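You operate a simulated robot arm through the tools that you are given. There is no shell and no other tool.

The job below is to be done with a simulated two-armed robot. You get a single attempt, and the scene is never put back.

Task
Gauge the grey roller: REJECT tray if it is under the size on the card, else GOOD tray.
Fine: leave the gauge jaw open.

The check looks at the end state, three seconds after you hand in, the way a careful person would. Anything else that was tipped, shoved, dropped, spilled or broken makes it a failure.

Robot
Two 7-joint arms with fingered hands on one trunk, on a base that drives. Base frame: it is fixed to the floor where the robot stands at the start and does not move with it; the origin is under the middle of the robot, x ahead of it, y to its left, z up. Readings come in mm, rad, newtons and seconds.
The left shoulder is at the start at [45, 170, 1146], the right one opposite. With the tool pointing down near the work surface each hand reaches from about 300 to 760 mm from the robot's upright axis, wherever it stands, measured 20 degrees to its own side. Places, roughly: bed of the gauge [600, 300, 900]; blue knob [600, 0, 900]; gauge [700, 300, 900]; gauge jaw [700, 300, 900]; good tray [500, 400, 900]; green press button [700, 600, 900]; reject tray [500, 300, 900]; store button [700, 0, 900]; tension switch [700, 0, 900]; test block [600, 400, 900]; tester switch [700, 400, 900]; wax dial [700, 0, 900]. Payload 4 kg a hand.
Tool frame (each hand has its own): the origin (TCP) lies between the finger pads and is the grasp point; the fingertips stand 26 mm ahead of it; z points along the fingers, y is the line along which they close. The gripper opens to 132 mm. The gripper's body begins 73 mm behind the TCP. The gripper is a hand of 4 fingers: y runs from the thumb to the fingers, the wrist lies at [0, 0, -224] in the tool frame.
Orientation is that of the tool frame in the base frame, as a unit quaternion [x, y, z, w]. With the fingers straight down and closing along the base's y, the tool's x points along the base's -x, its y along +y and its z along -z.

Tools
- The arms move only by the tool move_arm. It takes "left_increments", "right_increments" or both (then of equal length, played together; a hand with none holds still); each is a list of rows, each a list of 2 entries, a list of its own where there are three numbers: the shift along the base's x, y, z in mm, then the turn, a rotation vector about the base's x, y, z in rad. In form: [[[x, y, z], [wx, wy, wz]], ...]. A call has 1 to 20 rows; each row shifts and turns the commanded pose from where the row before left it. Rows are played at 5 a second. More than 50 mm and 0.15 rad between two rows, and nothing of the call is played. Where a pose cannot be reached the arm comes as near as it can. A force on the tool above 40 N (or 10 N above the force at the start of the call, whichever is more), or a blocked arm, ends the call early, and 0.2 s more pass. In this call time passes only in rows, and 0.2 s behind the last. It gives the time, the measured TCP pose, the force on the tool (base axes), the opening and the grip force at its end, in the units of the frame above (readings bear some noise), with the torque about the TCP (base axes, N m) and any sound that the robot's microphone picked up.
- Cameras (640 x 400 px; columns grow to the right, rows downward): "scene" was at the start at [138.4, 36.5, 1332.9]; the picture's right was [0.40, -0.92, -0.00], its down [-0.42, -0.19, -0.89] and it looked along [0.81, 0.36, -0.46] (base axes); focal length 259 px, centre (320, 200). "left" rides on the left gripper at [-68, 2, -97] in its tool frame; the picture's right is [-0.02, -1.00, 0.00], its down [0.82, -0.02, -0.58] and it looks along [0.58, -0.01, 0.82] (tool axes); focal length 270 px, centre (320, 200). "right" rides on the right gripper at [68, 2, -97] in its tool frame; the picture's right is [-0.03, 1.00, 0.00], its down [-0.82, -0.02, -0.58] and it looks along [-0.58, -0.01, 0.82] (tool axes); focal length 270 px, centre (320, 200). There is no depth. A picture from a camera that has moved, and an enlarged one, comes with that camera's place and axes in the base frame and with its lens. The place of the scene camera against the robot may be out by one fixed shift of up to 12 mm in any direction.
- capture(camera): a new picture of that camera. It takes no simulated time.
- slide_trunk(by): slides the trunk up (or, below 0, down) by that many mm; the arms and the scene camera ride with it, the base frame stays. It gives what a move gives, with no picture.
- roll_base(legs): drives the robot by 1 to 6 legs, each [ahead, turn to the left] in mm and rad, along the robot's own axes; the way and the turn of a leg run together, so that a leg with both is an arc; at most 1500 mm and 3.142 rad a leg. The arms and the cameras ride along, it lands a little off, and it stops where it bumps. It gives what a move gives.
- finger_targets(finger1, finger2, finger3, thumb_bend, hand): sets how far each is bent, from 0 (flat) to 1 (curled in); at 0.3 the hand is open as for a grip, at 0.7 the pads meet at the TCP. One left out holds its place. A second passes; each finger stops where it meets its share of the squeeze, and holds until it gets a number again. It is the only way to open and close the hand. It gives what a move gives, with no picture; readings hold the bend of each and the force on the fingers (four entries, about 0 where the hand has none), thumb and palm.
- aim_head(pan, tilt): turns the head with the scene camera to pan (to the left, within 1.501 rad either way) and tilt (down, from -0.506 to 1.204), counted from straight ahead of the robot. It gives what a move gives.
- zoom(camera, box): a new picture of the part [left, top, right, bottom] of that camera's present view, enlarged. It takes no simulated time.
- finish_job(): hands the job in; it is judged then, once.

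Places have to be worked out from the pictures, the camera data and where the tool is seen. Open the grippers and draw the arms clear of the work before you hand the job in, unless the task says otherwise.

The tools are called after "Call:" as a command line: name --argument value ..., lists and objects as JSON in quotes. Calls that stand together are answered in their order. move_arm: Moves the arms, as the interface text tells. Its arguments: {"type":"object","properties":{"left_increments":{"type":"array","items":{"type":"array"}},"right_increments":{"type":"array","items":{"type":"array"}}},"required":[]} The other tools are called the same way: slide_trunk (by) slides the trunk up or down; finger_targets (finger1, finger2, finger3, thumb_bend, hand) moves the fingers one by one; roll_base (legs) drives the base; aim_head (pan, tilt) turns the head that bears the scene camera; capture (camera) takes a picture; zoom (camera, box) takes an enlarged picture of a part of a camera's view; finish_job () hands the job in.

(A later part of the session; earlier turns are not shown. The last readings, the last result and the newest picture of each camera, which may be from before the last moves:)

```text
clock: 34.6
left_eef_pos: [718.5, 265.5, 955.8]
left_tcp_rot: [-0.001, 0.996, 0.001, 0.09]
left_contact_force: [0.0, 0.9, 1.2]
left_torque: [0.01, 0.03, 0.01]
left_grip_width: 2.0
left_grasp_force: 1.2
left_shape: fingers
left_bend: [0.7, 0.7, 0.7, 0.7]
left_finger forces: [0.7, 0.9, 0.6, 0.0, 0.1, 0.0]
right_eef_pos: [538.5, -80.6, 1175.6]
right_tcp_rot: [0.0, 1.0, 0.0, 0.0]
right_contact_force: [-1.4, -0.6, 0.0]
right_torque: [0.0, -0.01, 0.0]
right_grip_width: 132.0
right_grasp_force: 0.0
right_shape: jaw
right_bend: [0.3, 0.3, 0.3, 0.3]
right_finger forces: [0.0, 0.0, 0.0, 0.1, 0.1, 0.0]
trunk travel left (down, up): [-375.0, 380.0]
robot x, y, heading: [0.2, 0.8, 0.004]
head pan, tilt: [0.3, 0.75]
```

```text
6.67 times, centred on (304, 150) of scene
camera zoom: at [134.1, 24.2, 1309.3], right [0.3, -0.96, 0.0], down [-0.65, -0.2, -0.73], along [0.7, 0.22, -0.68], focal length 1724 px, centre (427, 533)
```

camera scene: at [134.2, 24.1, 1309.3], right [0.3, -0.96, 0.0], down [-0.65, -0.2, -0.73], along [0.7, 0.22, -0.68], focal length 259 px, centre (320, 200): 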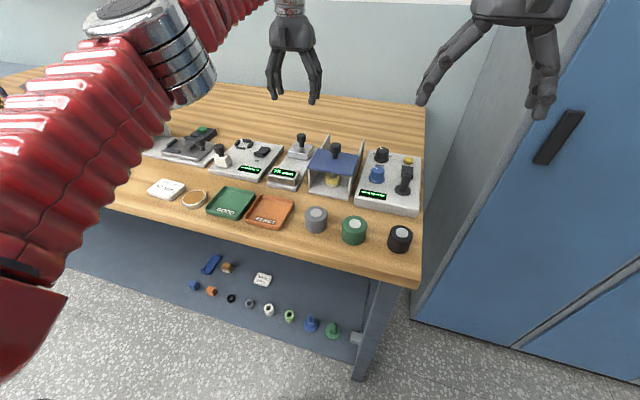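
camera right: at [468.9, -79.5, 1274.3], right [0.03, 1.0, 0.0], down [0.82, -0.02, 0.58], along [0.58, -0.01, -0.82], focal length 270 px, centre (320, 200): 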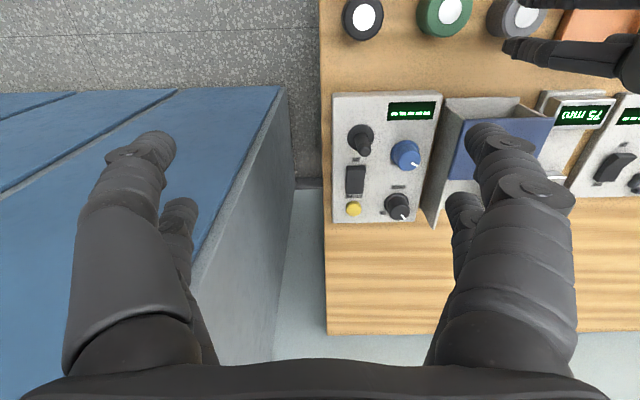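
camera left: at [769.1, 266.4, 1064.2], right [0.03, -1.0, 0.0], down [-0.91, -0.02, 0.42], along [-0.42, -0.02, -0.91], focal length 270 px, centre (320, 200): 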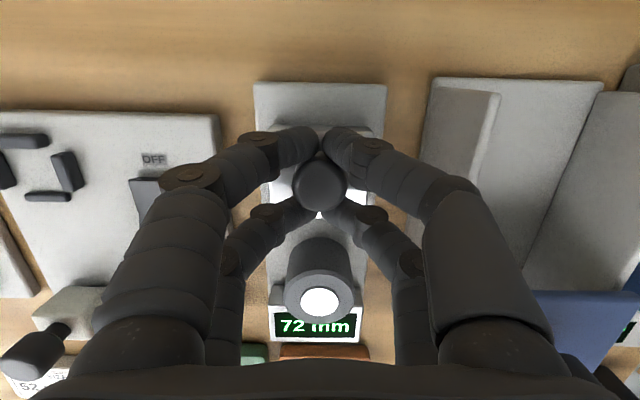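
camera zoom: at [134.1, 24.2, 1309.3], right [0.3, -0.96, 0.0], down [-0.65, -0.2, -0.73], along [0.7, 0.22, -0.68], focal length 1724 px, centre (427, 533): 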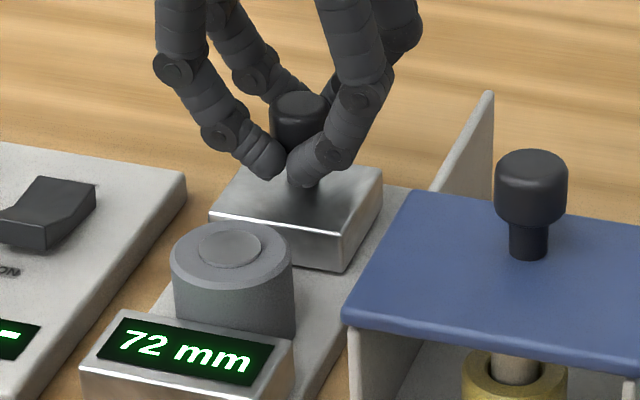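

The display reads 72 mm. I'll push 3 mm more to bring the jaw back to its original 75 mm opening.

Call:
move_arm --left_increments '[[[1.5, 0, 0], [0, 0, 0]], [[1.5, 0, 0], [0, 0, 0]], [[0, 0, 0], [0, 0, 0]]]'

Call:
zoom --camera "scene" --box '[256, 120, 352, 180]'

```text
clock: 35.4
left_eef_pos: [723.0, 265.2, 956.4]
left_tcp_rot: [0.0, 0.996, 0.0, 0.09]
left_contact_force: [-0.2, -0.2, 0.1]
left_torque: [0.04, 0.03, 0.0]
left_grip_width: 1.8
left_grasp_force: 1.2
left_shape: fingers
left_bend: [0.7, 0.7, 0.7, 0.7]
left_finger forces: [0.7, 0.8, 0.5, 0.1, 0.1, 0.0]
right_eef_pos: [537.1, -80.3, 1175.7]
right_tcp_rot: [-0.001, 1.0, 0.0, 0.0]
right_contact_force: [-0.4, 0.1, 0.6]
right_torque: [0.03, 0.01, -0.01]
right_grip_width: 132.0
right_grasp_force: 0.1
right_shape: jaw
right_bend: [0.3, 0.3, 0.3, 0.3]
right_finger forces: [0.0, 0.2, 0.0, 0.0, 0.1, 0.1]
trunk travel left (down, up): [-375.0, 380.0]
robot x, y, heading: [1.1, -1.7, -0.0]
head pan, tilt: [0.3, 0.75]
```

```text
6.67 times, centred on (304, 150) of scene
camera zoom: at [134.1, 24.1, 1309.3], right [0.3, -0.96, 0.0], down [-0.65, -0.2, -0.73], along [0.7, 0.22, -0.68], focal length 1724 px, centre (427, 533)
```

zoom: 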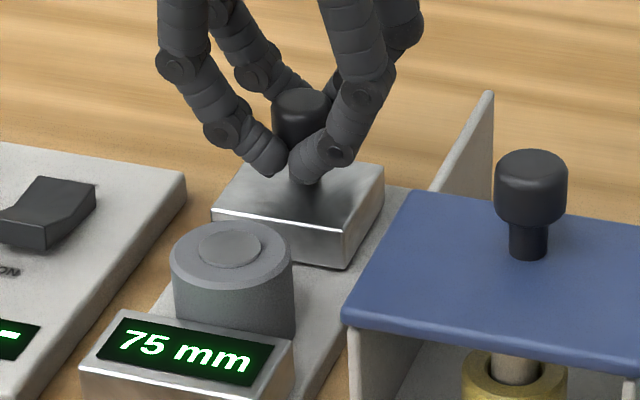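

The gauge is back at 75 mm. I'll release the knob and lift straight up, so the jaw is left open.

Call:
finger_targets --hand "left" --finger1 0.52 --finger2 0.52 --finger3 0.52 --thumb_bend 0.52

Call:
move_arm --left_increments '[[[0, 0, 15], [0, 0, 0]], [[0, 0, 20], [0, 0, 0]], [[0, 0, 20], [0, 0, 0]], [[0, 0, 20], [0, 0, 0]], [[0, 0, 0], [0, 0, 0]]]'

Call:
capture --camera "left"

Call:
zoom --camera "scene" --box '[240, 110, 368, 190]'

```text
clock: 36.4
left_eef_pos: [720.3, 265.2, 954.7]
left_tcp_rot: [0.0, 0.996, 0.0, 0.091]
left_contact_force: [-0.2, -0.3, 0.5]
left_torque: [0.0, 0.0, -0.01]
left_grip_width: 58.6
left_grasp_force: 0.1
left_shape: fingers
left_bend: [0.52, 0.52, 0.52, 0.52]
left_finger forces: [0.0, 0.1, 0.0, 0.0, 0.0, 0.0]
right_eef_pos: [537.9, -81.4, 1175.6]
right_tcp_rot: [0.0, 1.0, 0.0, 0.0]
right_contact_force: [-0.9, -0.7, 0.6]
right_torque: [-0.03, -0.01, 0.01]
right_grip_width: 131.9
right_grasp_force: 0.2
right_shape: jaw
right_bend: [0.3, 0.3, 0.3, 0.3]
right_finger forces: [0.0, 0.0, 0.0, 0.0, 0.1, 0.0]
trunk travel left (down, up): [-375.0, 380.0]
robot x, y, heading: [0.8, 1.9, 0.002]
head pan, tilt: [0.3, 0.75]
```

```text
clock: 37.6
left_eef_pos: [720.3, 263.9, 1031.5]
left_tcp_rot: [-0.001, 0.996, 0.0, 0.089]
left_contact_force: [0.5, 0.6, -0.4]
left_torque: [-0.02, 0.01, -0.02]
left_grip_width: 58.2
left_grasp_force: 0.1
left_shape: fingers
left_bend: [0.52, 0.52, 0.52, 0.52]
left_finger forces: [0.0, 0.0, 0.0, 0.0, 0.0, 0.0]
right_eef_pos: [538.3, -80.0, 1176.2]
right_tcp_rot: [0.0, 1.0, 0.0, -0.001]
right_contact_force: [-0.2, 0.2, -0.3]
right_torque: [0.03, 0.0, 0.03]
right_grip_width: 132.0
right_grasp_force: 0.0
right_shape: jaw
right_bend: [0.3, 0.3, 0.3, 0.3]
right_finger forces: [0.0, 0.0, 0.0, 0.1, 0.0, 0.1]
trunk travel left (down, up): [-375.0, 380.0]
robot x, y, heading: [3.0, 1.0, -0.002]
head pan, tilt: [0.3, 0.75]
```

```text
taken
camera left: at [770.9, 266.0, 1139.5], right [0.03, -1.0, 0.0], down [-0.91, -0.02, 0.42], along [-0.42, -0.02, -0.91], focal length 270 px, centre (320, 200)
```

left: 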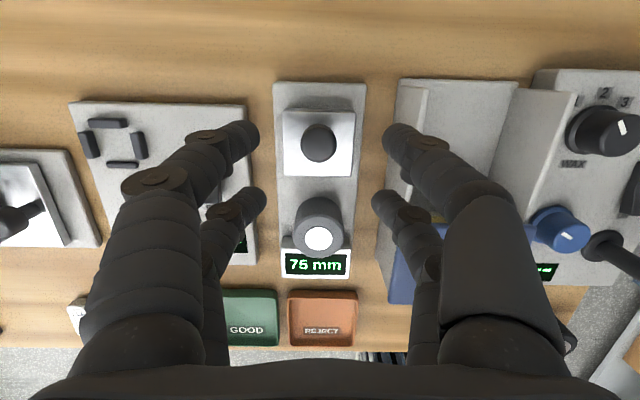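

```text
5.00 times, centred on (304, 150) of scene
camera zoom: at [134.4, 24.2, 1309.3], right [0.3, -0.96, 0.0], down [-0.65, -0.2, -0.73], along [0.7, 0.22, -0.68], focal length 1293 px, centre (400, 450)
```

zoom: 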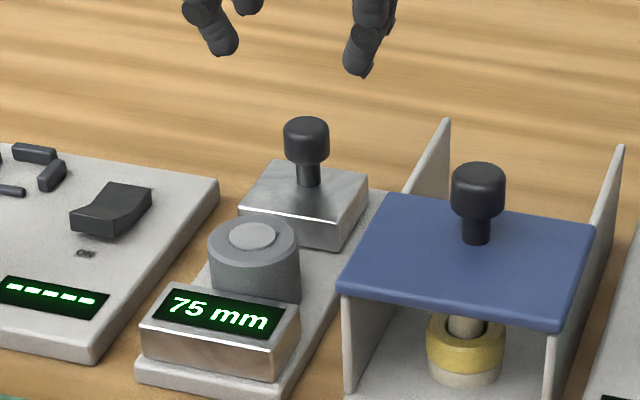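

The jaw stays open at 75 mm and the roller stands against the fixed jaw, at about [640, 263]. I'll straighten the hand and bring it back above the roller, a little to +x so the near fingers stay clear of the display block.

Call:
move_arm --left_increments '[[[-24, 0, 0], [0, 0.06, 0]], [[-24, 0, 0], [0, 0.06, 0]], [[-24.5, -0.5, 0], [0, 0.06, 0]], [[0, 0, 0], [0, 0, 0]]]'

Call:
finger_targets --hand "left" --finger1 0.48 --finger2 0.48 --finger3 0.48 --thumb_bend 0.48

Call:
capture --camera "left"

Call:
zoom --camera "left" --box '[240, 80, 400, 180]'

```text
clock: 38.6
left_eef_pos: [648.3, 264.1, 1030.9]
left_tcp_rot: [-0.001, 1.0, -0.001, -0.002]
left_contact_force: [0.3, -0.5, -0.4]
left_torque: [0.01, 0.05, 0.02]
left_grip_width: 58.7
left_grasp_force: 0.0
left_shape: fingers
left_bend: [0.52, 0.52, 0.52, 0.52]
left_finger forces: [0.0, 0.0, 0.0, 0.1, 0.0, 0.0]
right_eef_pos: [538.4, -79.6, 1176.6]
right_tcp_rot: [0.0, 1.0, 0.0, -0.001]
right_contact_force: [0.1, 0.5, 0.1]
right_torque: [0.04, 0.02, 0.03]
right_grip_width: 132.1
right_grasp_force: 0.1
right_shape: jaw
right_bend: [0.3, 0.3, 0.3, 0.3]
right_finger forces: [0.0, 0.0, 0.0, 0.0, 0.0, 0.0]
trunk travel left (down, up): [-375.0, 380.0]
robot x, y, heading: [-1.0, -3.3, 0.003]
head pan, tilt: [0.3, 0.75]
```

```text
clock: 39.6
left_eef_pos: [648.6, 264.0, 1030.7]
left_tcp_rot: [-0.001, 1.0, 0.0, -0.001]
left_contact_force: [-0.2, 0.1, 0.5]
left_torque: [-0.02, -0.01, -0.05]
left_grip_width: 71.8
left_grasp_force: 0.0
left_shape: fingers
left_bend: [0.48, 0.48, 0.48, 0.48]
left_finger forces: [0.0, 0.0, 0.1, 0.0, 0.1, 0.0]
right_eef_pos: [539.1, -80.3, 1175.5]
right_tcp_rot: [0.0, 1.0, 0.0, -0.001]
right_contact_force: [-0.5, 0.1, 0.4]
right_torque: [0.0, 0.0, 0.01]
right_grip_width: 132.0
right_grasp_force: 0.1
right_shape: jaw
right_bend: [0.3, 0.3, 0.3, 0.3]
right_finger forces: [0.0, 0.1, 0.0, 0.0, 0.0, 0.1]
trunk travel left (down, up): [-375.0, 380.0]
robot x, y, heading: [2.3, 0.3, 0.005]
head pan, tilt: [0.3, 0.75]
```

```text
taken
camera left: at [718.0, 266.2, 1129.0], right [0.03, -1.0, 0.0], down [-0.82, -0.02, 0.58], along [-0.58, -0.01, -0.82], focal length 270 px, centre (320, 200)
```

left: 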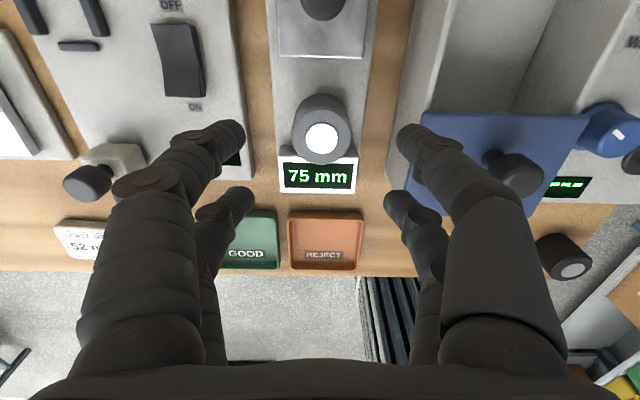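

```text
4.00 times, centred on (320, 130) of left
camera zoom: at [718.0, 266.2, 1129.0], right [0.03, -1.0, 0.0], down [-0.82, -0.02, 0.58], along [-0.58, -0.01, -0.82], focal length 1081 px, centre (320, 480)
```

zoom: 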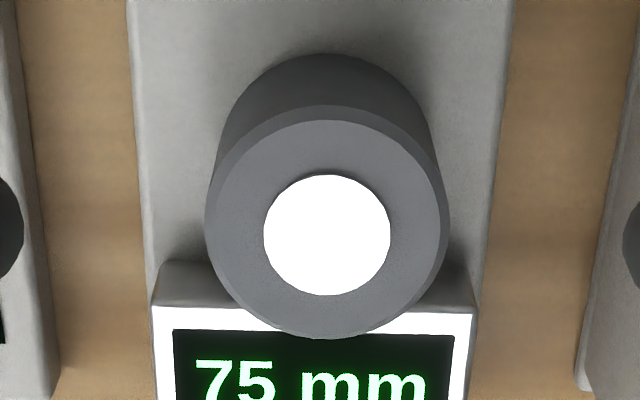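

The roller is at [638.5, 263]. I'll fine-position the hand and descend to z ≈ 945, so the fingertips grip the upper part of the roller, above the display block.

Call:
move_arm --left_increments '[[[-2.5, -1.5, -25], [0, 0, 0]], [[0, 0, -25], [0, 0, 0]], [[0, 0, -15], [0, 0, 0]], [[0, 0, -10], [0, 0, 0]], [[0, 0, 0], [0, 0, 0]]]'

Call:
capture --camera "left"

Call:
zoom --camera "scene" --box '[256, 120, 352, 180]'

```text
clock: 40.8
left_eef_pos: [647.0, 263.4, 955.9]
left_tcp_rot: [-0.001, 1.0, 0.0, 0.0]
left_contact_force: [0.1, 0.0, -0.7]
left_torque: [0.01, -0.03, 0.02]
left_grip_width: 72.2
left_grasp_force: 0.0
left_shape: fingers
left_bend: [0.48, 0.48, 0.48, 0.48]
left_finger forces: [0.0, 0.1, 0.0, 0.0, 0.1, 0.1]
right_eef_pos: [539.0, -80.3, 1174.8]
right_tcp_rot: [0.0, 1.0, -0.001, -0.001]
right_contact_force: [-0.1, 0.3, 0.1]
right_torque: [-0.03, -0.05, 0.01]
right_grip_width: 132.1
right_grasp_force: 0.0
right_shape: jaw
right_bend: [0.3, 0.3, 0.3, 0.3]
right_finger forces: [0.0, 0.1, 0.1, 0.0, 0.0, 0.0]
trunk travel left (down, up): [-375.0, 380.0]
robot x, y, heading: [-2.1, -2.9, -0.005]
head pan, tilt: [0.3, 0.75]
```

```text
taken
camera left: at [716.3, 265.0, 1053.1], right [0.03, -1.0, 0.0], down [-0.82, -0.02, 0.58], along [-0.58, -0.01, -0.82], focal length 270 px, centre (320, 200)
```

left: 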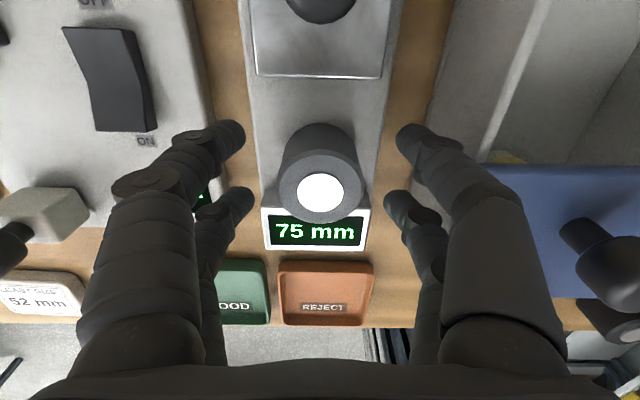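

```text
6.67 times, centred on (304, 150) of scene
camera zoom: at [134.1, 24.1, 1309.4], right [0.3, -0.96, 0.0], down [-0.65, -0.2, -0.73], along [0.7, 0.22, -0.68], focal length 1724 px, centre (427, 533)
```

zoom: 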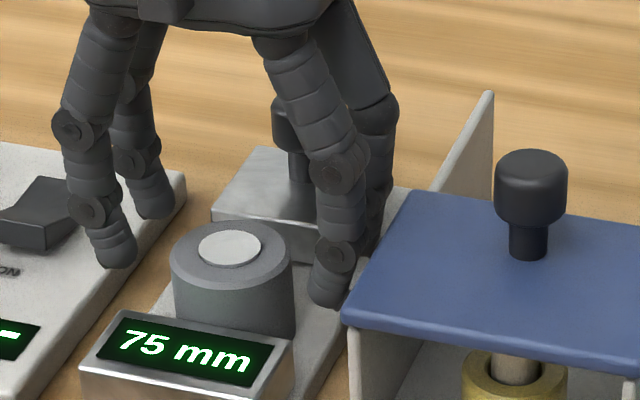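

The roller is confirmed at x ≈ 638, y ≈ 263. I'll come down the last 11 mm and close the fingers on it.

Call:
move_arm --left_increments '[[[-1, 0, -6], [0, 0, 0]], [[0, 0, -5], [0, 0, 0]], [[0, 0, 0], [0, 0, 0]]]'

Call:
finger_targets --hand "left" --finger1 0.66 --finger2 0.66 --finger3 0.66 --thumb_bend 0.66

Call:
capture --camera "left"

Call:
zoom --camera "scene" --box '[256, 120, 352, 180]'

```text
clock: 41.6
left_eef_pos: [645.4, 264.0, 944.7]
left_tcp_rot: [-0.001, 1.0, 0.0, 0.0]
left_contact_force: [0.0, -0.2, -0.3]
left_torque: [0.02, -0.03, 0.01]
left_grip_width: 72.2
left_grasp_force: 0.0
left_shape: fingers
left_bend: [0.48, 0.48, 0.48, 0.48]
left_finger forces: [0.0, 0.0, 0.1, 0.0, 0.1, 0.0]
right_eef_pos: [538.3, -80.1, 1176.5]
right_tcp_rot: [0.0, 1.0, 0.0, -0.001]
right_contact_force: [-0.3, 0.4, 0.7]
right_torque: [0.02, 0.0, 0.03]
right_grip_width: 132.1
right_grasp_force: 0.2
right_shape: jaw
right_bend: [0.3, 0.3, 0.3, 0.3]
right_finger forces: [0.0, 0.0, 0.1, 0.1, 0.0, 0.0]
trunk travel left (down, up): [-375.0, 380.0]
robot x, y, heading: [1.8, -0.2, 0.0]
head pan, tilt: [0.3, 0.75]
```

```text
clock: 42.6
left_eef_pos: [646.2, 263.1, 945.8]
left_tcp_rot: [-0.002, 1.0, 0.0, -0.001]
left_contact_force: [0.4, -0.1, -0.5]
left_torque: [0.01, -0.02, -0.01]
left_grip_width: 16.2
left_grasp_force: 5.5
left_shape: fingers
left_bend: [0.65, 0.58, 0.58, 0.66]
left_finger forces: [0.5, 5.4, 5.2, 0.1, 0.6, 0.0]
right_eef_pos: [537.4, -80.3, 1176.3]
right_tcp_rot: [0.0, 1.0, 0.0, -0.001]
right_contact_force: [0.4, 0.2, -0.4]
right_torque: [0.03, -0.03, -0.01]
right_grip_width: 131.8
right_grasp_force: 0.0
right_shape: jaw
right_bend: [0.3, 0.3, 0.3, 0.3]
right_finger forces: [0.0, 0.1, 0.0, 0.0, 0.1, 0.0]
trunk travel left (down, up): [-375.0, 380.0]
robot x, y, heading: [-2.4, -0.2, -0.002]
head pan, tilt: [0.3, 0.75]
```

```text
taken
camera left: at [714.7, 264.9, 1042.7], right [0.03, -1.0, 0.0], down [-0.82, -0.02, 0.58], along [-0.58, -0.02, -0.82], focal length 270 px, centre (320, 200)
```

left: 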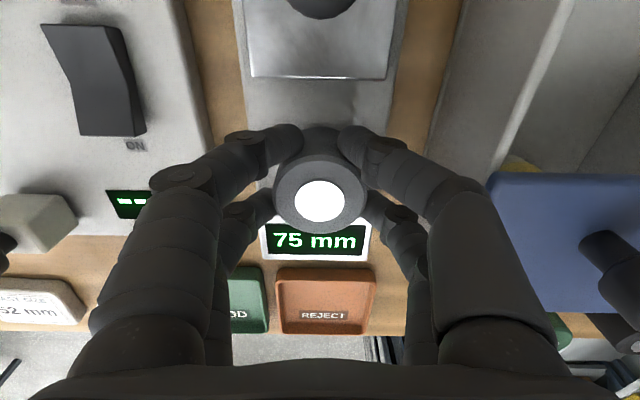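

```text
6.67 times, centred on (304, 150) of scene
camera zoom: at [134.2, 24.2, 1309.3], right [0.3, -0.96, 0.0], down [-0.65, -0.2, -0.73], along [0.7, 0.22, -0.68], focal length 1724 px, centre (427, 533)
```

zoom: 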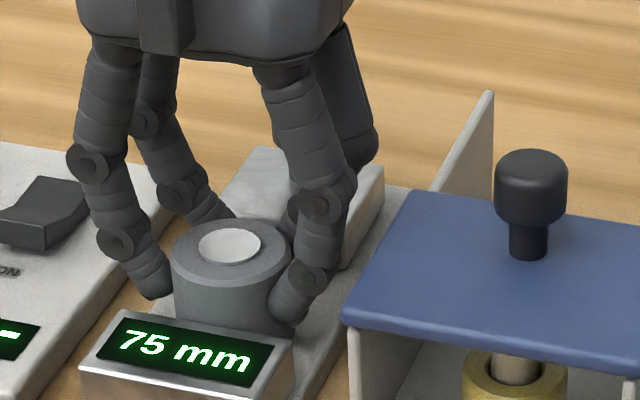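

The two robot-side fingers press at 5 N, but the far pair only touch lightly because they stopped at their target. I'll close all of them further so all four share the grip.

Call:
finger_targets --hand "left" --finger1 0.75 --finger2 0.7 --finger3 0.7 --thumb_bend 0.75

Call:
capture --camera "left"

Call:
zoom --camera "scene" --box '[256, 120, 352, 180]'

```text
clock: 43.6
left_eef_pos: [645.0, 262.5, 945.5]
left_tcp_rot: [-0.001, 1.0, -0.001, 0.0]
left_contact_force: [-0.4, 1.1, 0.7]
left_torque: [0.05, 0.07, -0.01]
left_grip_width: 0.6
left_grasp_force: 15.6
left_shape: fingers
left_bend: [0.72, 0.59, 0.59, 0.72]
left_finger forces: [5.7, 10.2, 9.8, 0.1, 5.2, 0.0]
right_eef_pos: [537.7, -80.3, 1177.1]
right_tcp_rot: [0.001, 1.0, 0.0, 0.001]
right_contact_force: [0.6, -0.5, 0.3]
right_torque: [0.0, 0.01, -0.04]
right_grip_width: 131.6
right_grasp_force: 0.1
right_shape: jaw
right_bend: [0.3, 0.3, 0.3, 0.3]
right_finger forces: [0.1, 0.0, 0.0, 0.1, 0.0, 0.0]
trunk travel left (down, up): [-375.0, 380.0]
robot x, y, heading: [-2.4, -1.5, -0.001]
head pan, tilt: [0.3, 0.75]
```

```text
taken
camera left: at [714.6, 264.9, 1042.9], right [0.03, -1.0, 0.0], down [-0.82, -0.02, 0.58], along [-0.58, -0.01, -0.82], focal length 270 px, centre (320, 200)
```

left: 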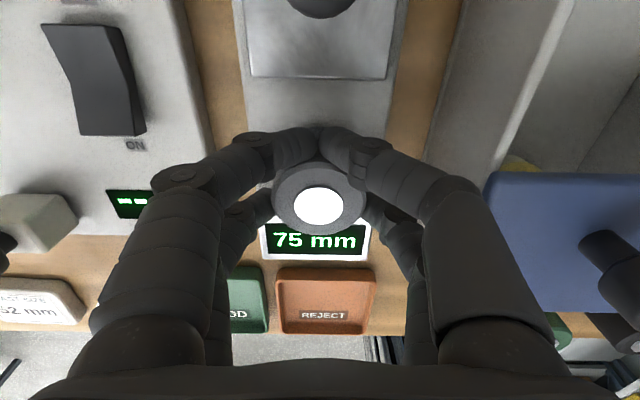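

```text
6.67 times, centred on (304, 150) of scene
camera zoom: at [134.0, 24.1, 1309.4], right [0.3, -0.96, 0.0], down [-0.65, -0.2, -0.73], along [0.7, 0.22, -0.68], focal length 1724 px, centre (427, 533)
```

zoom: 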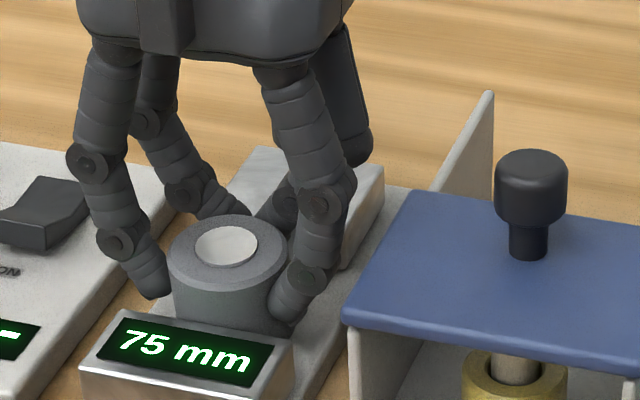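

The far fingers have reached round behind the roller and lean it slightly against the fixed jaw, which I don't like. I'll open again, re-centre the hand over the roller (fingertips still above the display block) and grip evenly.

Call:
finger_targets --hand "left" --finger1 0.48 --finger2 0.48 --finger3 0.48 --thumb_bend 0.48

Call:
capture --camera "left"

Call:
zoom --camera "scene" --box '[256, 120, 352, 180]'

```text
clock: 44.6
left_eef_pos: [645.6, 263.3, 945.6]
left_tcp_rot: [-0.001, 1.0, 0.001, -0.002]
left_contact_force: [-0.1, -0.8, -0.4]
left_torque: [0.02, 0.01, -0.01]
left_grip_width: 72.1
left_grasp_force: 0.0
left_shape: fingers
left_bend: [0.48, 0.48, 0.48, 0.48]
left_finger forces: [0.1, 0.0, 0.0, 0.0, 0.1, 0.0]
right_eef_pos: [539.2, -80.7, 1175.6]
right_tcp_rot: [0.0, 1.0, 0.0, -0.001]
right_contact_force: [0.5, 0.8, 0.1]
right_torque: [0.01, -0.01, 0.01]
right_grip_width: 131.9
right_grasp_force: 0.1
right_shape: jaw
right_bend: [0.3, 0.3, 0.3, 0.3]
right_finger forces: [0.1, 0.0, 0.1, 0.1, 0.0, 0.1]
trunk travel left (down, up): [-375.0, 380.0]
robot x, y, heading: [1.1, -2.2, -0.0]
head pan, tilt: [0.3, 0.75]
```

```text
taken
camera left: at [714.7, 264.8, 1042.7], right [0.03, -1.0, 0.0], down [-0.82, -0.02, 0.58], along [-0.58, -0.01, -0.82], focal length 270 px, centre (320, 200)
```

left: 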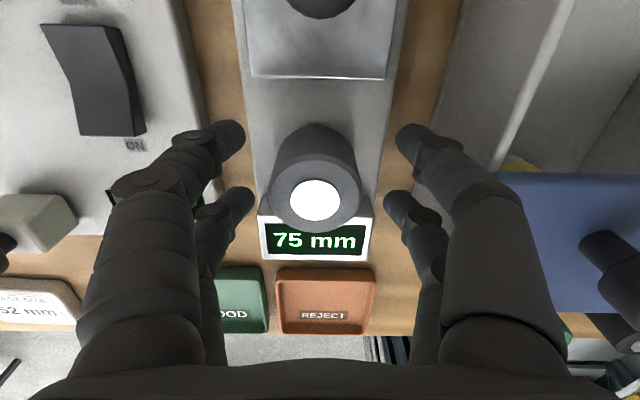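

```text
6.67 times, centred on (304, 150) of scene
camera zoom: at [134.1, 24.1, 1309.3], right [0.3, -0.96, 0.0], down [-0.65, -0.2, -0.73], along [0.7, 0.22, -0.68], focal length 1724 px, centre (427, 533)
```

zoom: 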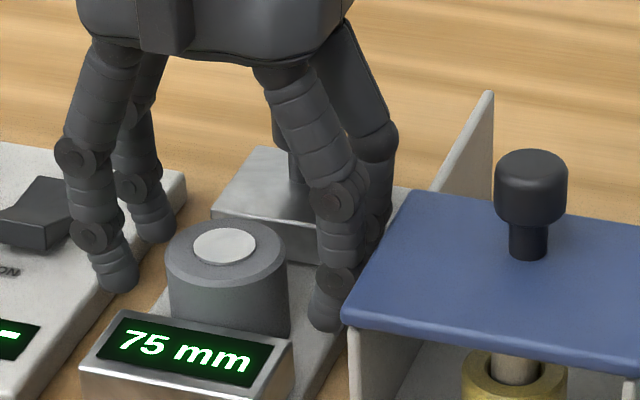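

The roller stands upright at about [638, 265]. I'll shift the hand 4.5 mm toward −x to centre it, then close evenly.

Call:
move_arm --left_increments '[[[-2.5, 0, 0], [0, 0, 0]], [[-2.5, 0, 0], [0, 0, 0]], [[0, 0, 0], [0, 0, 0]]]'

Call:
finger_targets --hand "left" --finger1 0.64 --finger2 0.64 --finger3 0.64 --thumb_bend 0.64

Call:
capture --camera "left"

Call:
zoom --camera "scene" --box '[256, 120, 352, 180]'

```text
clock: 45.4
left_eef_pos: [640.0, 263.7, 945.1]
left_tcp_rot: [-0.001, 1.0, 0.0, -0.001]
left_contact_force: [-0.5, 0.1, -0.2]
left_torque: [-0.02, 0.01, 0.0]
left_grip_width: 72.0
left_grasp_force: 0.0
left_shape: fingers
left_bend: [0.48, 0.48, 0.48, 0.48]
left_finger forces: [0.1, 0.0, 0.0, 0.0, 0.0, 0.0]
right_eef_pos: [538.1, -81.1, 1175.6]
right_tcp_rot: [0.001, 1.0, 0.001, -0.001]
right_contact_force: [0.2, -0.2, 0.4]
right_torque: [0.0, 0.03, -0.01]
right_grip_width: 132.2
right_grasp_force: 0.1
right_shape: jaw
right_bend: [0.3, 0.3, 0.3, 0.3]
right_finger forces: [0.0, 0.0, 0.1, 0.0, 0.0, 0.0]
trunk travel left (down, up): [-375.0, 380.0]
robot x, y, heading: [0.9, -0.7, -0.005]
head pan, tilt: [0.3, 0.75]
```

```text
clock: 46.4
left_eef_pos: [641.1, 263.9, 945.4]
left_tcp_rot: [-0.001, 1.0, 0.0, -0.002]
left_contact_force: [0.1, -0.4, 0.3]
left_torque: [0.01, 0.0, 0.0]
left_grip_width: 28.1
left_grasp_force: 5.4
left_shape: fingers
left_bend: [0.61, 0.59, 0.6, 0.63]
left_finger forces: [1.9, 3.4, 2.8, 0.0, 2.3, 0.0]
right_eef_pos: [538.7, -80.2, 1176.3]
right_tcp_rot: [0.0, 1.0, 0.0, -0.001]
right_contact_force: [-0.6, -0.3, 1.0]
right_torque: [0.01, 0.01, -0.03]
right_grip_width: 131.8
right_grasp_force: 0.1
right_shape: jaw
right_bend: [0.3, 0.3, 0.3, 0.3]
right_finger forces: [0.0, 0.0, 0.1, 0.0, 0.0, 0.0]
trunk travel left (down, up): [-375.0, 380.0]
robot x, y, heading: [0.8, -0.6, -0.003]
head pan, tilt: [0.3, 0.75]
```

```text
taken
camera left: at [709.7, 264.9, 1043.0], right [0.03, -1.0, 0.0], down [-0.82, -0.02, 0.58], along [-0.58, -0.01, -0.82], focal length 270 px, centre (320, 200)
```

left: 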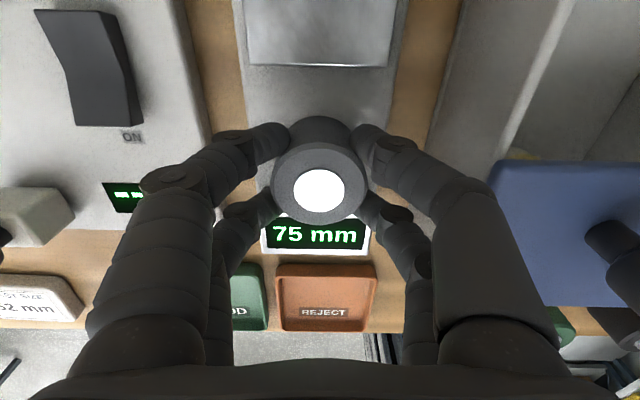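

```text
6.67 times, centred on (304, 150) of scene
camera zoom: at [134.2, 24.2, 1309.3], right [0.3, -0.96, 0.0], down [-0.65, -0.2, -0.73], along [0.7, 0.22, -0.68], focal length 1724 px, centre (427, 533)
```

zoom: 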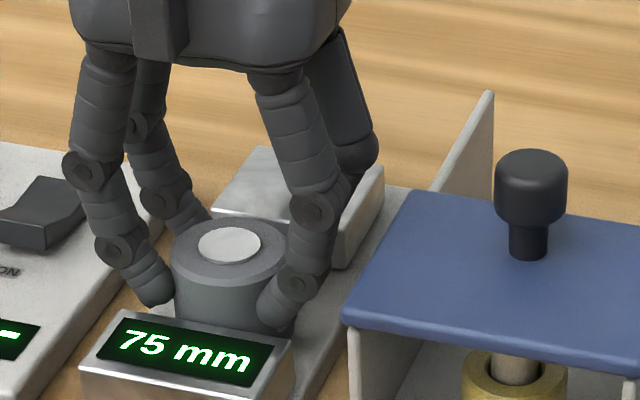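

The grip is even now. I'll firm it up slightly and then lift gently.

Call:
finger_targets --hand "left" --finger1 0.67 --finger2 0.67 --finger3 0.67 --thumb_bend 0.67

Call:
move_arm --left_increments '[[[0, 0, 5], [0, 0, 0]], [[0, 0, 10], [0, 0, 0]], [[0, 0, 15], [0, 0, 0]], [[0, 0, 0], [0, 0, 0]]]'

Call:
capture --camera "left"

Call:
zoom --camera "scene" --box '[256, 110, 352, 170]'

```text
clock: 47.4
left_eef_pos: [641.4, 263.0, 945.1]
left_tcp_rot: [0.0, 1.0, 0.0, -0.001]
left_contact_force: [-0.5, -0.9, 0.5]
left_torque: [0.0, 0.01, 0.0]
left_grip_width: 26.3
left_grasp_force: 9.7
left_shape: fingers
left_bend: [0.61, 0.59, 0.6, 0.64]
left_finger forces: [4.0, 5.8, 4.8, 0.0, 4.7, 0.0]
right_eef_pos: [538.5, -81.4, 1177.1]
right_tcp_rot: [0.0, 1.0, 0.0, 0.0]
right_contact_force: [-0.8, -0.1, -0.1]
right_torque: [-0.02, 0.0, -0.03]
right_grip_width: 131.7
right_grasp_force: 0.0
right_shape: jaw
right_bend: [0.3, 0.3, 0.3, 0.3]
right_finger forces: [0.0, 0.0, 0.1, 0.0, 0.1, 0.1]
trunk travel left (down, up): [-375.0, 380.0]
robot x, y, heading: [0.9, -1.0, 0.001]
head pan, tilt: [0.3, 0.75]
```

```text
clock: 48.4
left_eef_pos: [641.3, 262.7, 975.1]
left_tcp_rot: [0.0, 1.0, 0.0, -0.001]
left_contact_force: [0.3, -0.2, -0.6]
left_torque: [0.05, 0.04, -0.01]
left_grip_width: 26.7
left_grasp_force: 9.7
left_shape: fingers
left_bend: [0.61, 0.59, 0.6, 0.64]
left_finger forces: [4.1, 5.8, 4.6, 0.0, 4.6, 0.0]
right_eef_pos: [538.5, -79.8, 1176.7]
right_tcp_rot: [0.0, 1.0, 0.0, -0.001]
right_contact_force: [-0.8, -0.2, 0.6]
right_torque: [-0.03, 0.0, 0.0]
right_grip_width: 131.8
right_grasp_force: 0.1
right_shape: jaw
right_bend: [0.3, 0.3, 0.3, 0.3]
right_finger forces: [0.1, 0.1, 0.1, 0.0, 0.0, 0.0]
trunk travel left (down, up): [-375.0, 380.0]
robot x, y, heading: [2.5, -2.9, -0.003]
head pan, tilt: [0.3, 0.75]
```

```text
taken
camera left: at [709.8, 263.8, 1072.5], right [0.03, -1.0, 0.0], down [-0.82, -0.02, 0.58], along [-0.58, -0.01, -0.82], focal length 270 px, centre (320, 200)
```

left: 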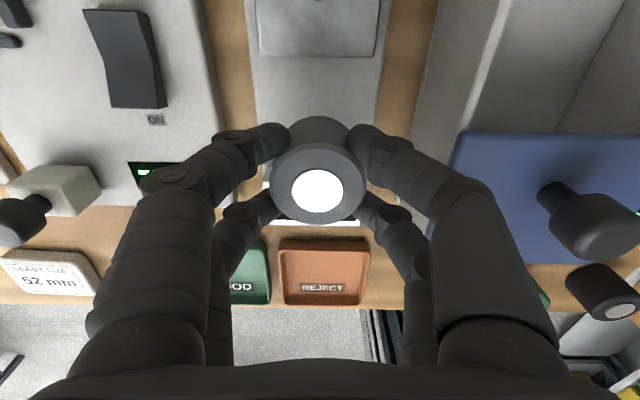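

```text
6.67 times, centred on (304, 140) of scene
camera zoom: at [134.3, 24.2, 1309.3], right [0.3, -0.96, 0.0], down [-0.65, -0.2, -0.73], along [0.7, 0.22, -0.68], focal length 1724 px, centre (427, 600)
```

zoom: 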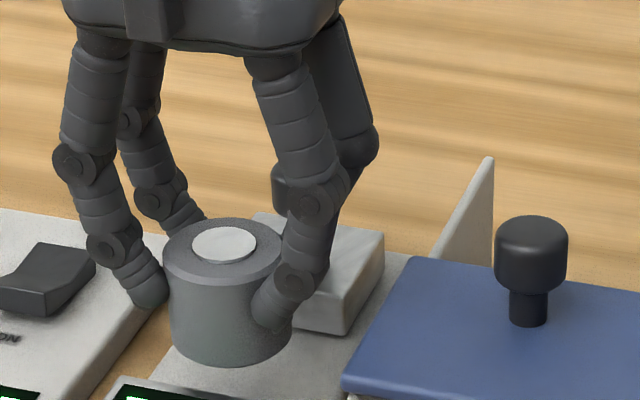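

The roller is up cleanly with an even grip. I'll raise it further, carry it back over the REJECT tray (centre about [488, 254]) and begin lowering.

Call:
move_arm --left_increments '[[[0, 0, 20], [0, 0, 0]], [[0, 0, 15], [0, 0, 0]], [[-25, -1.8, 0], [0, 0, 0]], [[-25, -1.8, 0], [0, 0, 0]], [[-25, -1.8, 0], [0, 0, 0]], [[-25, -1.8, 0], [0, 0, 0]], [[-25, -1.8, 0], [0, 0, 0]], [[-26, -2, 0], [0, 0, 0]], [[0, 0, -20], [0, 0, 0]], [[0, 0, -20], [0, 0, 0]], [[0, 0, 0], [0, 0, 0]]]'

Call:
capture --camera "left"

Call:
zoom --camera "scene" --box '[200, 130, 360, 230]'

```text
clock: 50.8
left_eef_pos: [488.7, 251.3, 969.9]
left_tcp_rot: [0.0, 1.0, 0.0, 0.001]
left_contact_force: [0.9, -0.1, -0.9]
left_torque: [0.02, -0.01, -0.02]
left_grip_width: 26.4
left_grasp_force: 9.7
left_shape: fingers
left_bend: [0.61, 0.6, 0.6, 0.64]
left_finger forces: [4.1, 5.8, 4.7, 0.0, 4.7, 0.0]
right_eef_pos: [536.1, -79.8, 1175.7]
right_tcp_rot: [0.0, 1.0, 0.0, -0.001]
right_contact_force: [-0.1, 0.0, -0.1]
right_torque: [0.03, 0.01, 0.03]
right_grip_width: 132.0
right_grasp_force: 0.1
right_shape: jaw
right_bend: [0.3, 0.3, 0.3, 0.3]
right_finger forces: [0.1, 0.0, 0.0, 0.1, 0.1, 0.0]
trunk travel left (down, up): [-375.0, 380.0]
robot x, y, heading: [-4.2, 1.2, 0.002]
head pan, tilt: [0.3, 0.75]
```

```text
taken
camera left: at [558.0, 253.1, 1067.8], right [0.03, -1.0, 0.0], down [-0.82, -0.02, 0.58], along [-0.58, -0.02, -0.82], focal length 270 px, centre (320, 200)
```

left: 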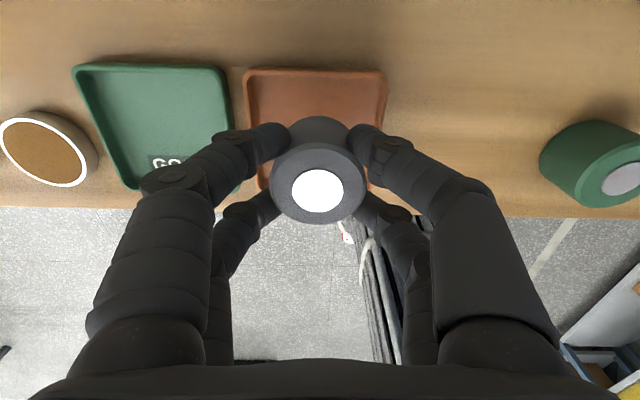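

```text
4.00 times, centred on (280, 180) of scene
camera zoom: at [134.1, 24.1, 1309.3], right [0.3, -0.96, 0.0], down [-0.65, -0.2, -0.73], along [0.7, 0.22, -0.68], focal length 1035 px, centre (480, 280)
```

zoom: 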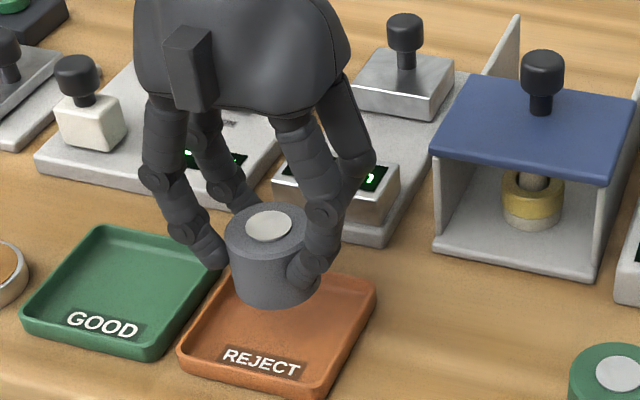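

The roller computes to [486, 253.5], right over the tray centre at about [486, 254.5]. I'll lower it into the tray.

Call:
move_arm --left_increments '[[[0, 0, -12], [0, 0, 0]], [[0, 0, -10], [0, 0, 0]], [[0, 0, -6], [0, 0, 0]], [[0, 0, 0], [0, 0, 0]]]'

Call:
move_arm --left_increments '[[[0, 0, -2], [0, 0, 0]], [[0, 0, 0], [0, 0, 0]]]'

Call:
zoom --camera "scene" --box '[208, 140, 336, 220]'

```text
clock: 51.8
left_eef_pos: [489.4, 250.5, 942.6]
left_tcp_rot: [0.0, 1.0, 0.0, 0.0]
left_contact_force: [1.5, 0.8, -0.3]
left_torque: [-0.04, 0.0, -0.02]
left_grip_width: 26.8
left_grasp_force: 9.8
left_shape: fingers
left_bend: [0.61, 0.6, 0.6, 0.64]
left_finger forces: [4.1, 5.8, 4.7, 0.1, 4.7, 0.0]
right_eef_pos: [537.7, -81.3, 1175.7]
right_tcp_rot: [0.001, 1.0, 0.0, 0.0]
right_contact_force: [-0.6, -0.3, -0.9]
right_torque: [0.01, 0.04, 0.01]
right_grip_width: 131.7
right_grasp_force: 0.2
right_shape: jaw
right_bend: [0.3, 0.3, 0.3, 0.3]
right_finger forces: [0.1, 0.0, 0.1, 0.0, 0.1, 0.1]
trunk travel left (down, up): [-375.0, 380.0]
robot x, y, heading: [3.1, 0.2, 0.002]
head pan, tilt: [0.3, 0.75]
```

```text
clock: 52.4
left_eef_pos: [489.8, 252.2, 940.7]
left_tcp_rot: [0.0, 1.0, 0.0, 0.0]
left_contact_force: [-0.4, 0.3, -0.4]
left_torque: [0.01, -0.01, 0.03]
left_grip_width: 26.3
left_grasp_force: 9.8
left_shape: fingers
left_bend: [0.61, 0.6, 0.6, 0.64]
left_finger forces: [4.1, 5.8, 4.8, 0.0, 4.8, 0.0]
right_eef_pos: [539.3, -79.6, 1176.8]
right_tcp_rot: [0.0, 1.0, -0.001, -0.001]
right_contact_force: [-0.6, 0.8, 0.2]
right_torque: [0.04, 0.0, 0.01]
right_grip_width: 132.0
right_grasp_force: 0.1
right_shape: jaw
right_bend: [0.3, 0.3, 0.3, 0.3]
right_finger forces: [0.0, 0.1, 0.0, 0.0, 0.0, 0.1]
trunk travel left (down, up): [-375.0, 380.0]
robot x, y, heading: [3.1, 1.6, 0.002]
head pan, tilt: [0.3, 0.75]
```

```text
5.00 times, centred on (272, 180) of scene
camera zoom: at [134.0, 24.2, 1309.3], right [0.3, -0.96, 0.0], down [-0.65, -0.2, -0.73], along [0.7, 0.22, -0.68], focal length 1293 px, centre (560, 300)
```

zoom: 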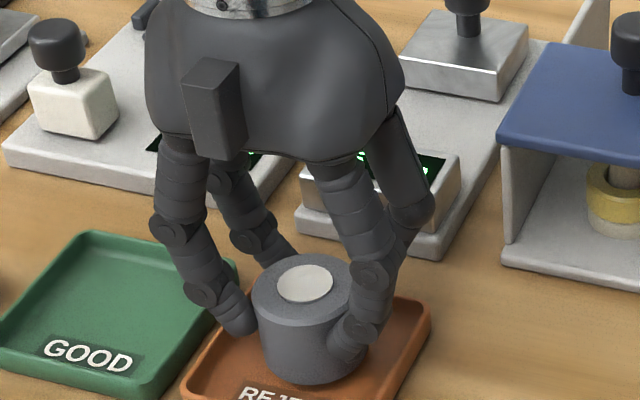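

No contact at TCP z 941. I'll feel down in 1.5 mm steps toward the tray floor.

Call:
move_arm --left_increments '[[[0, 0, -1.5], [0, 0, 0]], [[0, 0, 0], [0, 0, 0]]]'

Call:
move_arm --left_increments '[[[0, 0, -1.5], [0, 0, 0]], [[0, 0, 0], [0, 0, 0]]]'

```text
clock: 53.0
left_eef_pos: [489.0, 251.7, 938.4]
left_tcp_rot: [0.0, 1.0, 0.0, -0.001]
left_contact_force: [-0.5, -0.2, -0.5]
left_torque: [-0.02, -0.01, -0.01]
left_grip_width: 26.6
left_grasp_force: 9.7
left_shape: fingers
left_bend: [0.61, 0.6, 0.6, 0.64]
left_finger forces: [4.1, 5.8, 4.7, 0.1, 4.6, 0.1]
right_eef_pos: [538.3, -80.2, 1176.5]
right_tcp_rot: [0.0, 1.0, -0.001, -0.001]
right_contact_force: [-0.5, 0.8, -0.3]
right_torque: [0.01, 0.03, 0.0]
right_grip_width: 131.8
right_grasp_force: 0.1
right_shape: jaw
right_bend: [0.3, 0.3, 0.3, 0.3]
right_finger forces: [0.0, 0.0, 0.1, 0.0, 0.1, 0.1]
trunk travel left (down, up): [-375.0, 380.0]
robot x, y, heading: [1.9, 3.1, -0.003]
head pan, tilt: [0.3, 0.75]
```

```text
clock: 53.6
left_eef_pos: [489.3, 250.6, 937.8]
left_tcp_rot: [0.001, 1.0, 0.0, -0.002]
left_contact_force: [0.0, -0.2, -0.7]
left_torque: [-0.04, -0.01, 0.01]
left_grip_width: 26.3
left_grasp_force: 9.7
left_shape: fingers
left_bend: [0.61, 0.6, 0.6, 0.64]
left_finger forces: [4.2, 5.8, 4.8, 0.0, 4.7, 0.0]
right_eef_pos: [538.4, -80.5, 1176.8]
right_tcp_rot: [0.0, 1.0, -0.001, -0.001]
right_contact_force: [0.6, 1.6, 0.8]
right_torque: [-0.01, 0.01, 0.01]
right_grip_width: 132.0
right_grasp_force: 0.1
right_shape: jaw
right_bend: [0.3, 0.3, 0.3, 0.3]
right_finger forces: [0.0, 0.1, 0.0, 0.1, 0.1, 0.0]
trunk travel left (down, up): [-375.0, 380.0]
robot x, y, heading: [1.3, -1.3, -0.001]
head pan, tilt: [0.3, 0.75]
```

Still no contact at z ≈ 937.5, so I'll take another two small steps.

Call:
move_arm --left_increments '[[[0, 0, -1.5], [0, 0, 0]], [[0, 0, 0], [0, 0, 0]]]'

Call:
move_arm --left_increments '[[[0, 0, -1], [0, 0, 0]], [[0, 0, 0], [0, 0, 0]]]'

```text
clock: 54.2
left_eef_pos: [490.3, 251.6, 935.9]
left_tcp_rot: [0.0, 1.0, 0.0, -0.001]
left_contact_force: [-0.1, 0.4, -1.0]
left_torque: [-0.01, 0.01, 0.01]
left_grip_width: 26.4
left_grasp_force: 9.9
left_shape: fingers
left_bend: [0.61, 0.6, 0.6, 0.64]
left_finger forces: [4.1, 5.8, 4.8, 0.0, 4.8, 0.0]
right_eef_pos: [537.6, -79.4, 1175.0]
right_tcp_rot: [0.0, 1.0, 0.0, 0.0]
right_contact_force: [0.5, 1.0, -0.5]
right_torque: [0.01, -0.02, 0.01]
right_grip_width: 131.9
right_grasp_force: 0.1
right_shape: jaw
right_bend: [0.3, 0.3, 0.3, 0.3]
right_finger forces: [0.0, 0.1, 0.1, 0.0, 0.1, 0.0]
trunk travel left (down, up): [-375.0, 380.0]
robot x, y, heading: [-0.5, -3.0, -0.003]
head pan, tilt: [0.3, 0.75]
```

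```text
clock: 54.8
left_eef_pos: [490.0, 251.0, 933.4]
left_tcp_rot: [0.0, 1.0, 0.0, 0.001]
left_contact_force: [-0.6, -1.0, -1.3]
left_torque: [0.0, -0.02, 0.01]
left_grip_width: 26.7
left_grasp_force: 9.6
left_shape: fingers
left_bend: [0.61, 0.6, 0.6, 0.64]
left_finger forces: [4.2, 5.7, 4.9, 0.1, 4.7, 0.1]
right_eef_pos: [538.3, -80.0, 1176.4]
right_tcp_rot: [0.001, 1.0, 0.0, -0.001]
right_contact_force: [-1.2, 0.5, 1.0]
right_torque: [-0.01, 0.01, -0.03]
right_grip_width: 132.0
right_grasp_force: 0.1
right_shape: jaw
right_bend: [0.3, 0.3, 0.3, 0.3]
right_finger forces: [0.1, 0.1, 0.0, 0.0, 0.0, 0.1]
trunk travel left (down, up): [-375.0, 380.0]
robot x, y, heading: [1.0, 0.8, -0.001]
head pan, tilt: [0.3, 0.75]
```

There's still no upward force at z ≈ 934.5. I'll keep going in 1 mm steps.

Call:
move_arm --left_increments '[[[0, 0, -1], [0, 0, 0]], [[0, 0, 0], [0, 0, 0]]]'

Call:
move_arm --left_increments '[[[0, 0, -1], [0, 0, 0]], [[0, 0, 0], [0, 0, 0]]]'

Call:
capture --camera "left"

Call:
zoom --camera "scene" --box '[232, 170, 312, 220]'

```text
clock: 55.4
left_eef_pos: [489.9, 250.8, 933.6]
left_tcp_rot: [0.0, 1.0, 0.0, 0.0]
left_contact_force: [-0.7, 0.2, 2.3]
left_torque: [0.02, 0.02, 0.0]
left_grip_width: 26.5
left_grasp_force: 10.4
left_shape: fingers
left_bend: [0.61, 0.6, 0.61, 0.65]
left_finger forces: [4.3, 6.4, 5.1, 0.0, 4.7, 0.1]
right_eef_pos: [539.0, -80.8, 1176.3]
right_tcp_rot: [0.001, 1.0, -0.001, 0.0]
right_contact_force: [-0.1, -1.0, 0.2]
right_torque: [-0.03, 0.01, 0.0]
right_grip_width: 131.8
right_grasp_force: 0.1
right_shape: jaw
right_bend: [0.3, 0.3, 0.3, 0.3]
right_finger forces: [0.1, 0.0, 0.0, 0.0, 0.0, 0.0]
trunk travel left (down, up): [-375.0, 380.0]
robot x, y, heading: [-0.0, 2.8, 0.003]
head pan, tilt: [0.3, 0.75]
```

```text
clock: 56.0
left_eef_pos: [489.1, 250.9, 933.6]
left_tcp_rot: [-0.001, 1.0, 0.001, 0.0]
left_contact_force: [-0.7, 1.1, 6.8]
left_torque: [0.06, 0.0, -0.02]
left_grip_width: 26.1
left_grasp_force: 10.9
left_shape: fingers
left_bend: [0.62, 0.6, 0.61, 0.65]
left_finger forces: [4.7, 7.1, 5.5, 0.1, 4.9, 0.0]
right_eef_pos: [537.3, -80.1, 1176.4]
right_tcp_rot: [0.0, 1.0, 0.0, 0.0]
right_contact_force: [-0.9, 0.4, 0.2]
right_torque: [-0.01, -0.01, 0.01]
right_grip_width: 131.9
right_grasp_force: 0.1
right_shape: jaw
right_bend: [0.3, 0.3, 0.3, 0.3]
right_finger forces: [0.0, 0.0, 0.0, 0.1, 0.0, 0.0]
trunk travel left (down, up): [-375.0, 380.0]
robot x, y, heading: [3.9, 0.2, -0.004]
head pan, tilt: [0.3, 0.75]
```

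```text
taken
camera left: at [558.6, 252.7, 1031.7], right [0.03, -1.0, 0.0], down [-0.82, -0.02, 0.58], along [-0.58, -0.02, -0.82], focal length 270 px, centre (320, 200)
```

left: 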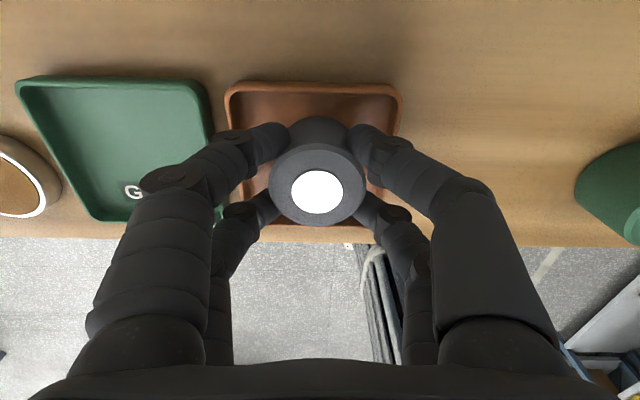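

```text
8.00 times, centred on (272, 195) of scene
camera zoom: at [133.3, 24.0, 1309.5], right [0.3, -0.96, 0.0], down [-0.65, -0.2, -0.73], along [0.7, 0.22, -0.68], focal length 2069 px, centre (704, 240)
```

zoom: 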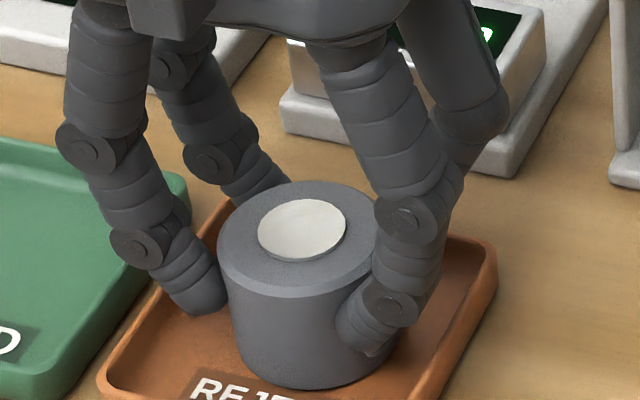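

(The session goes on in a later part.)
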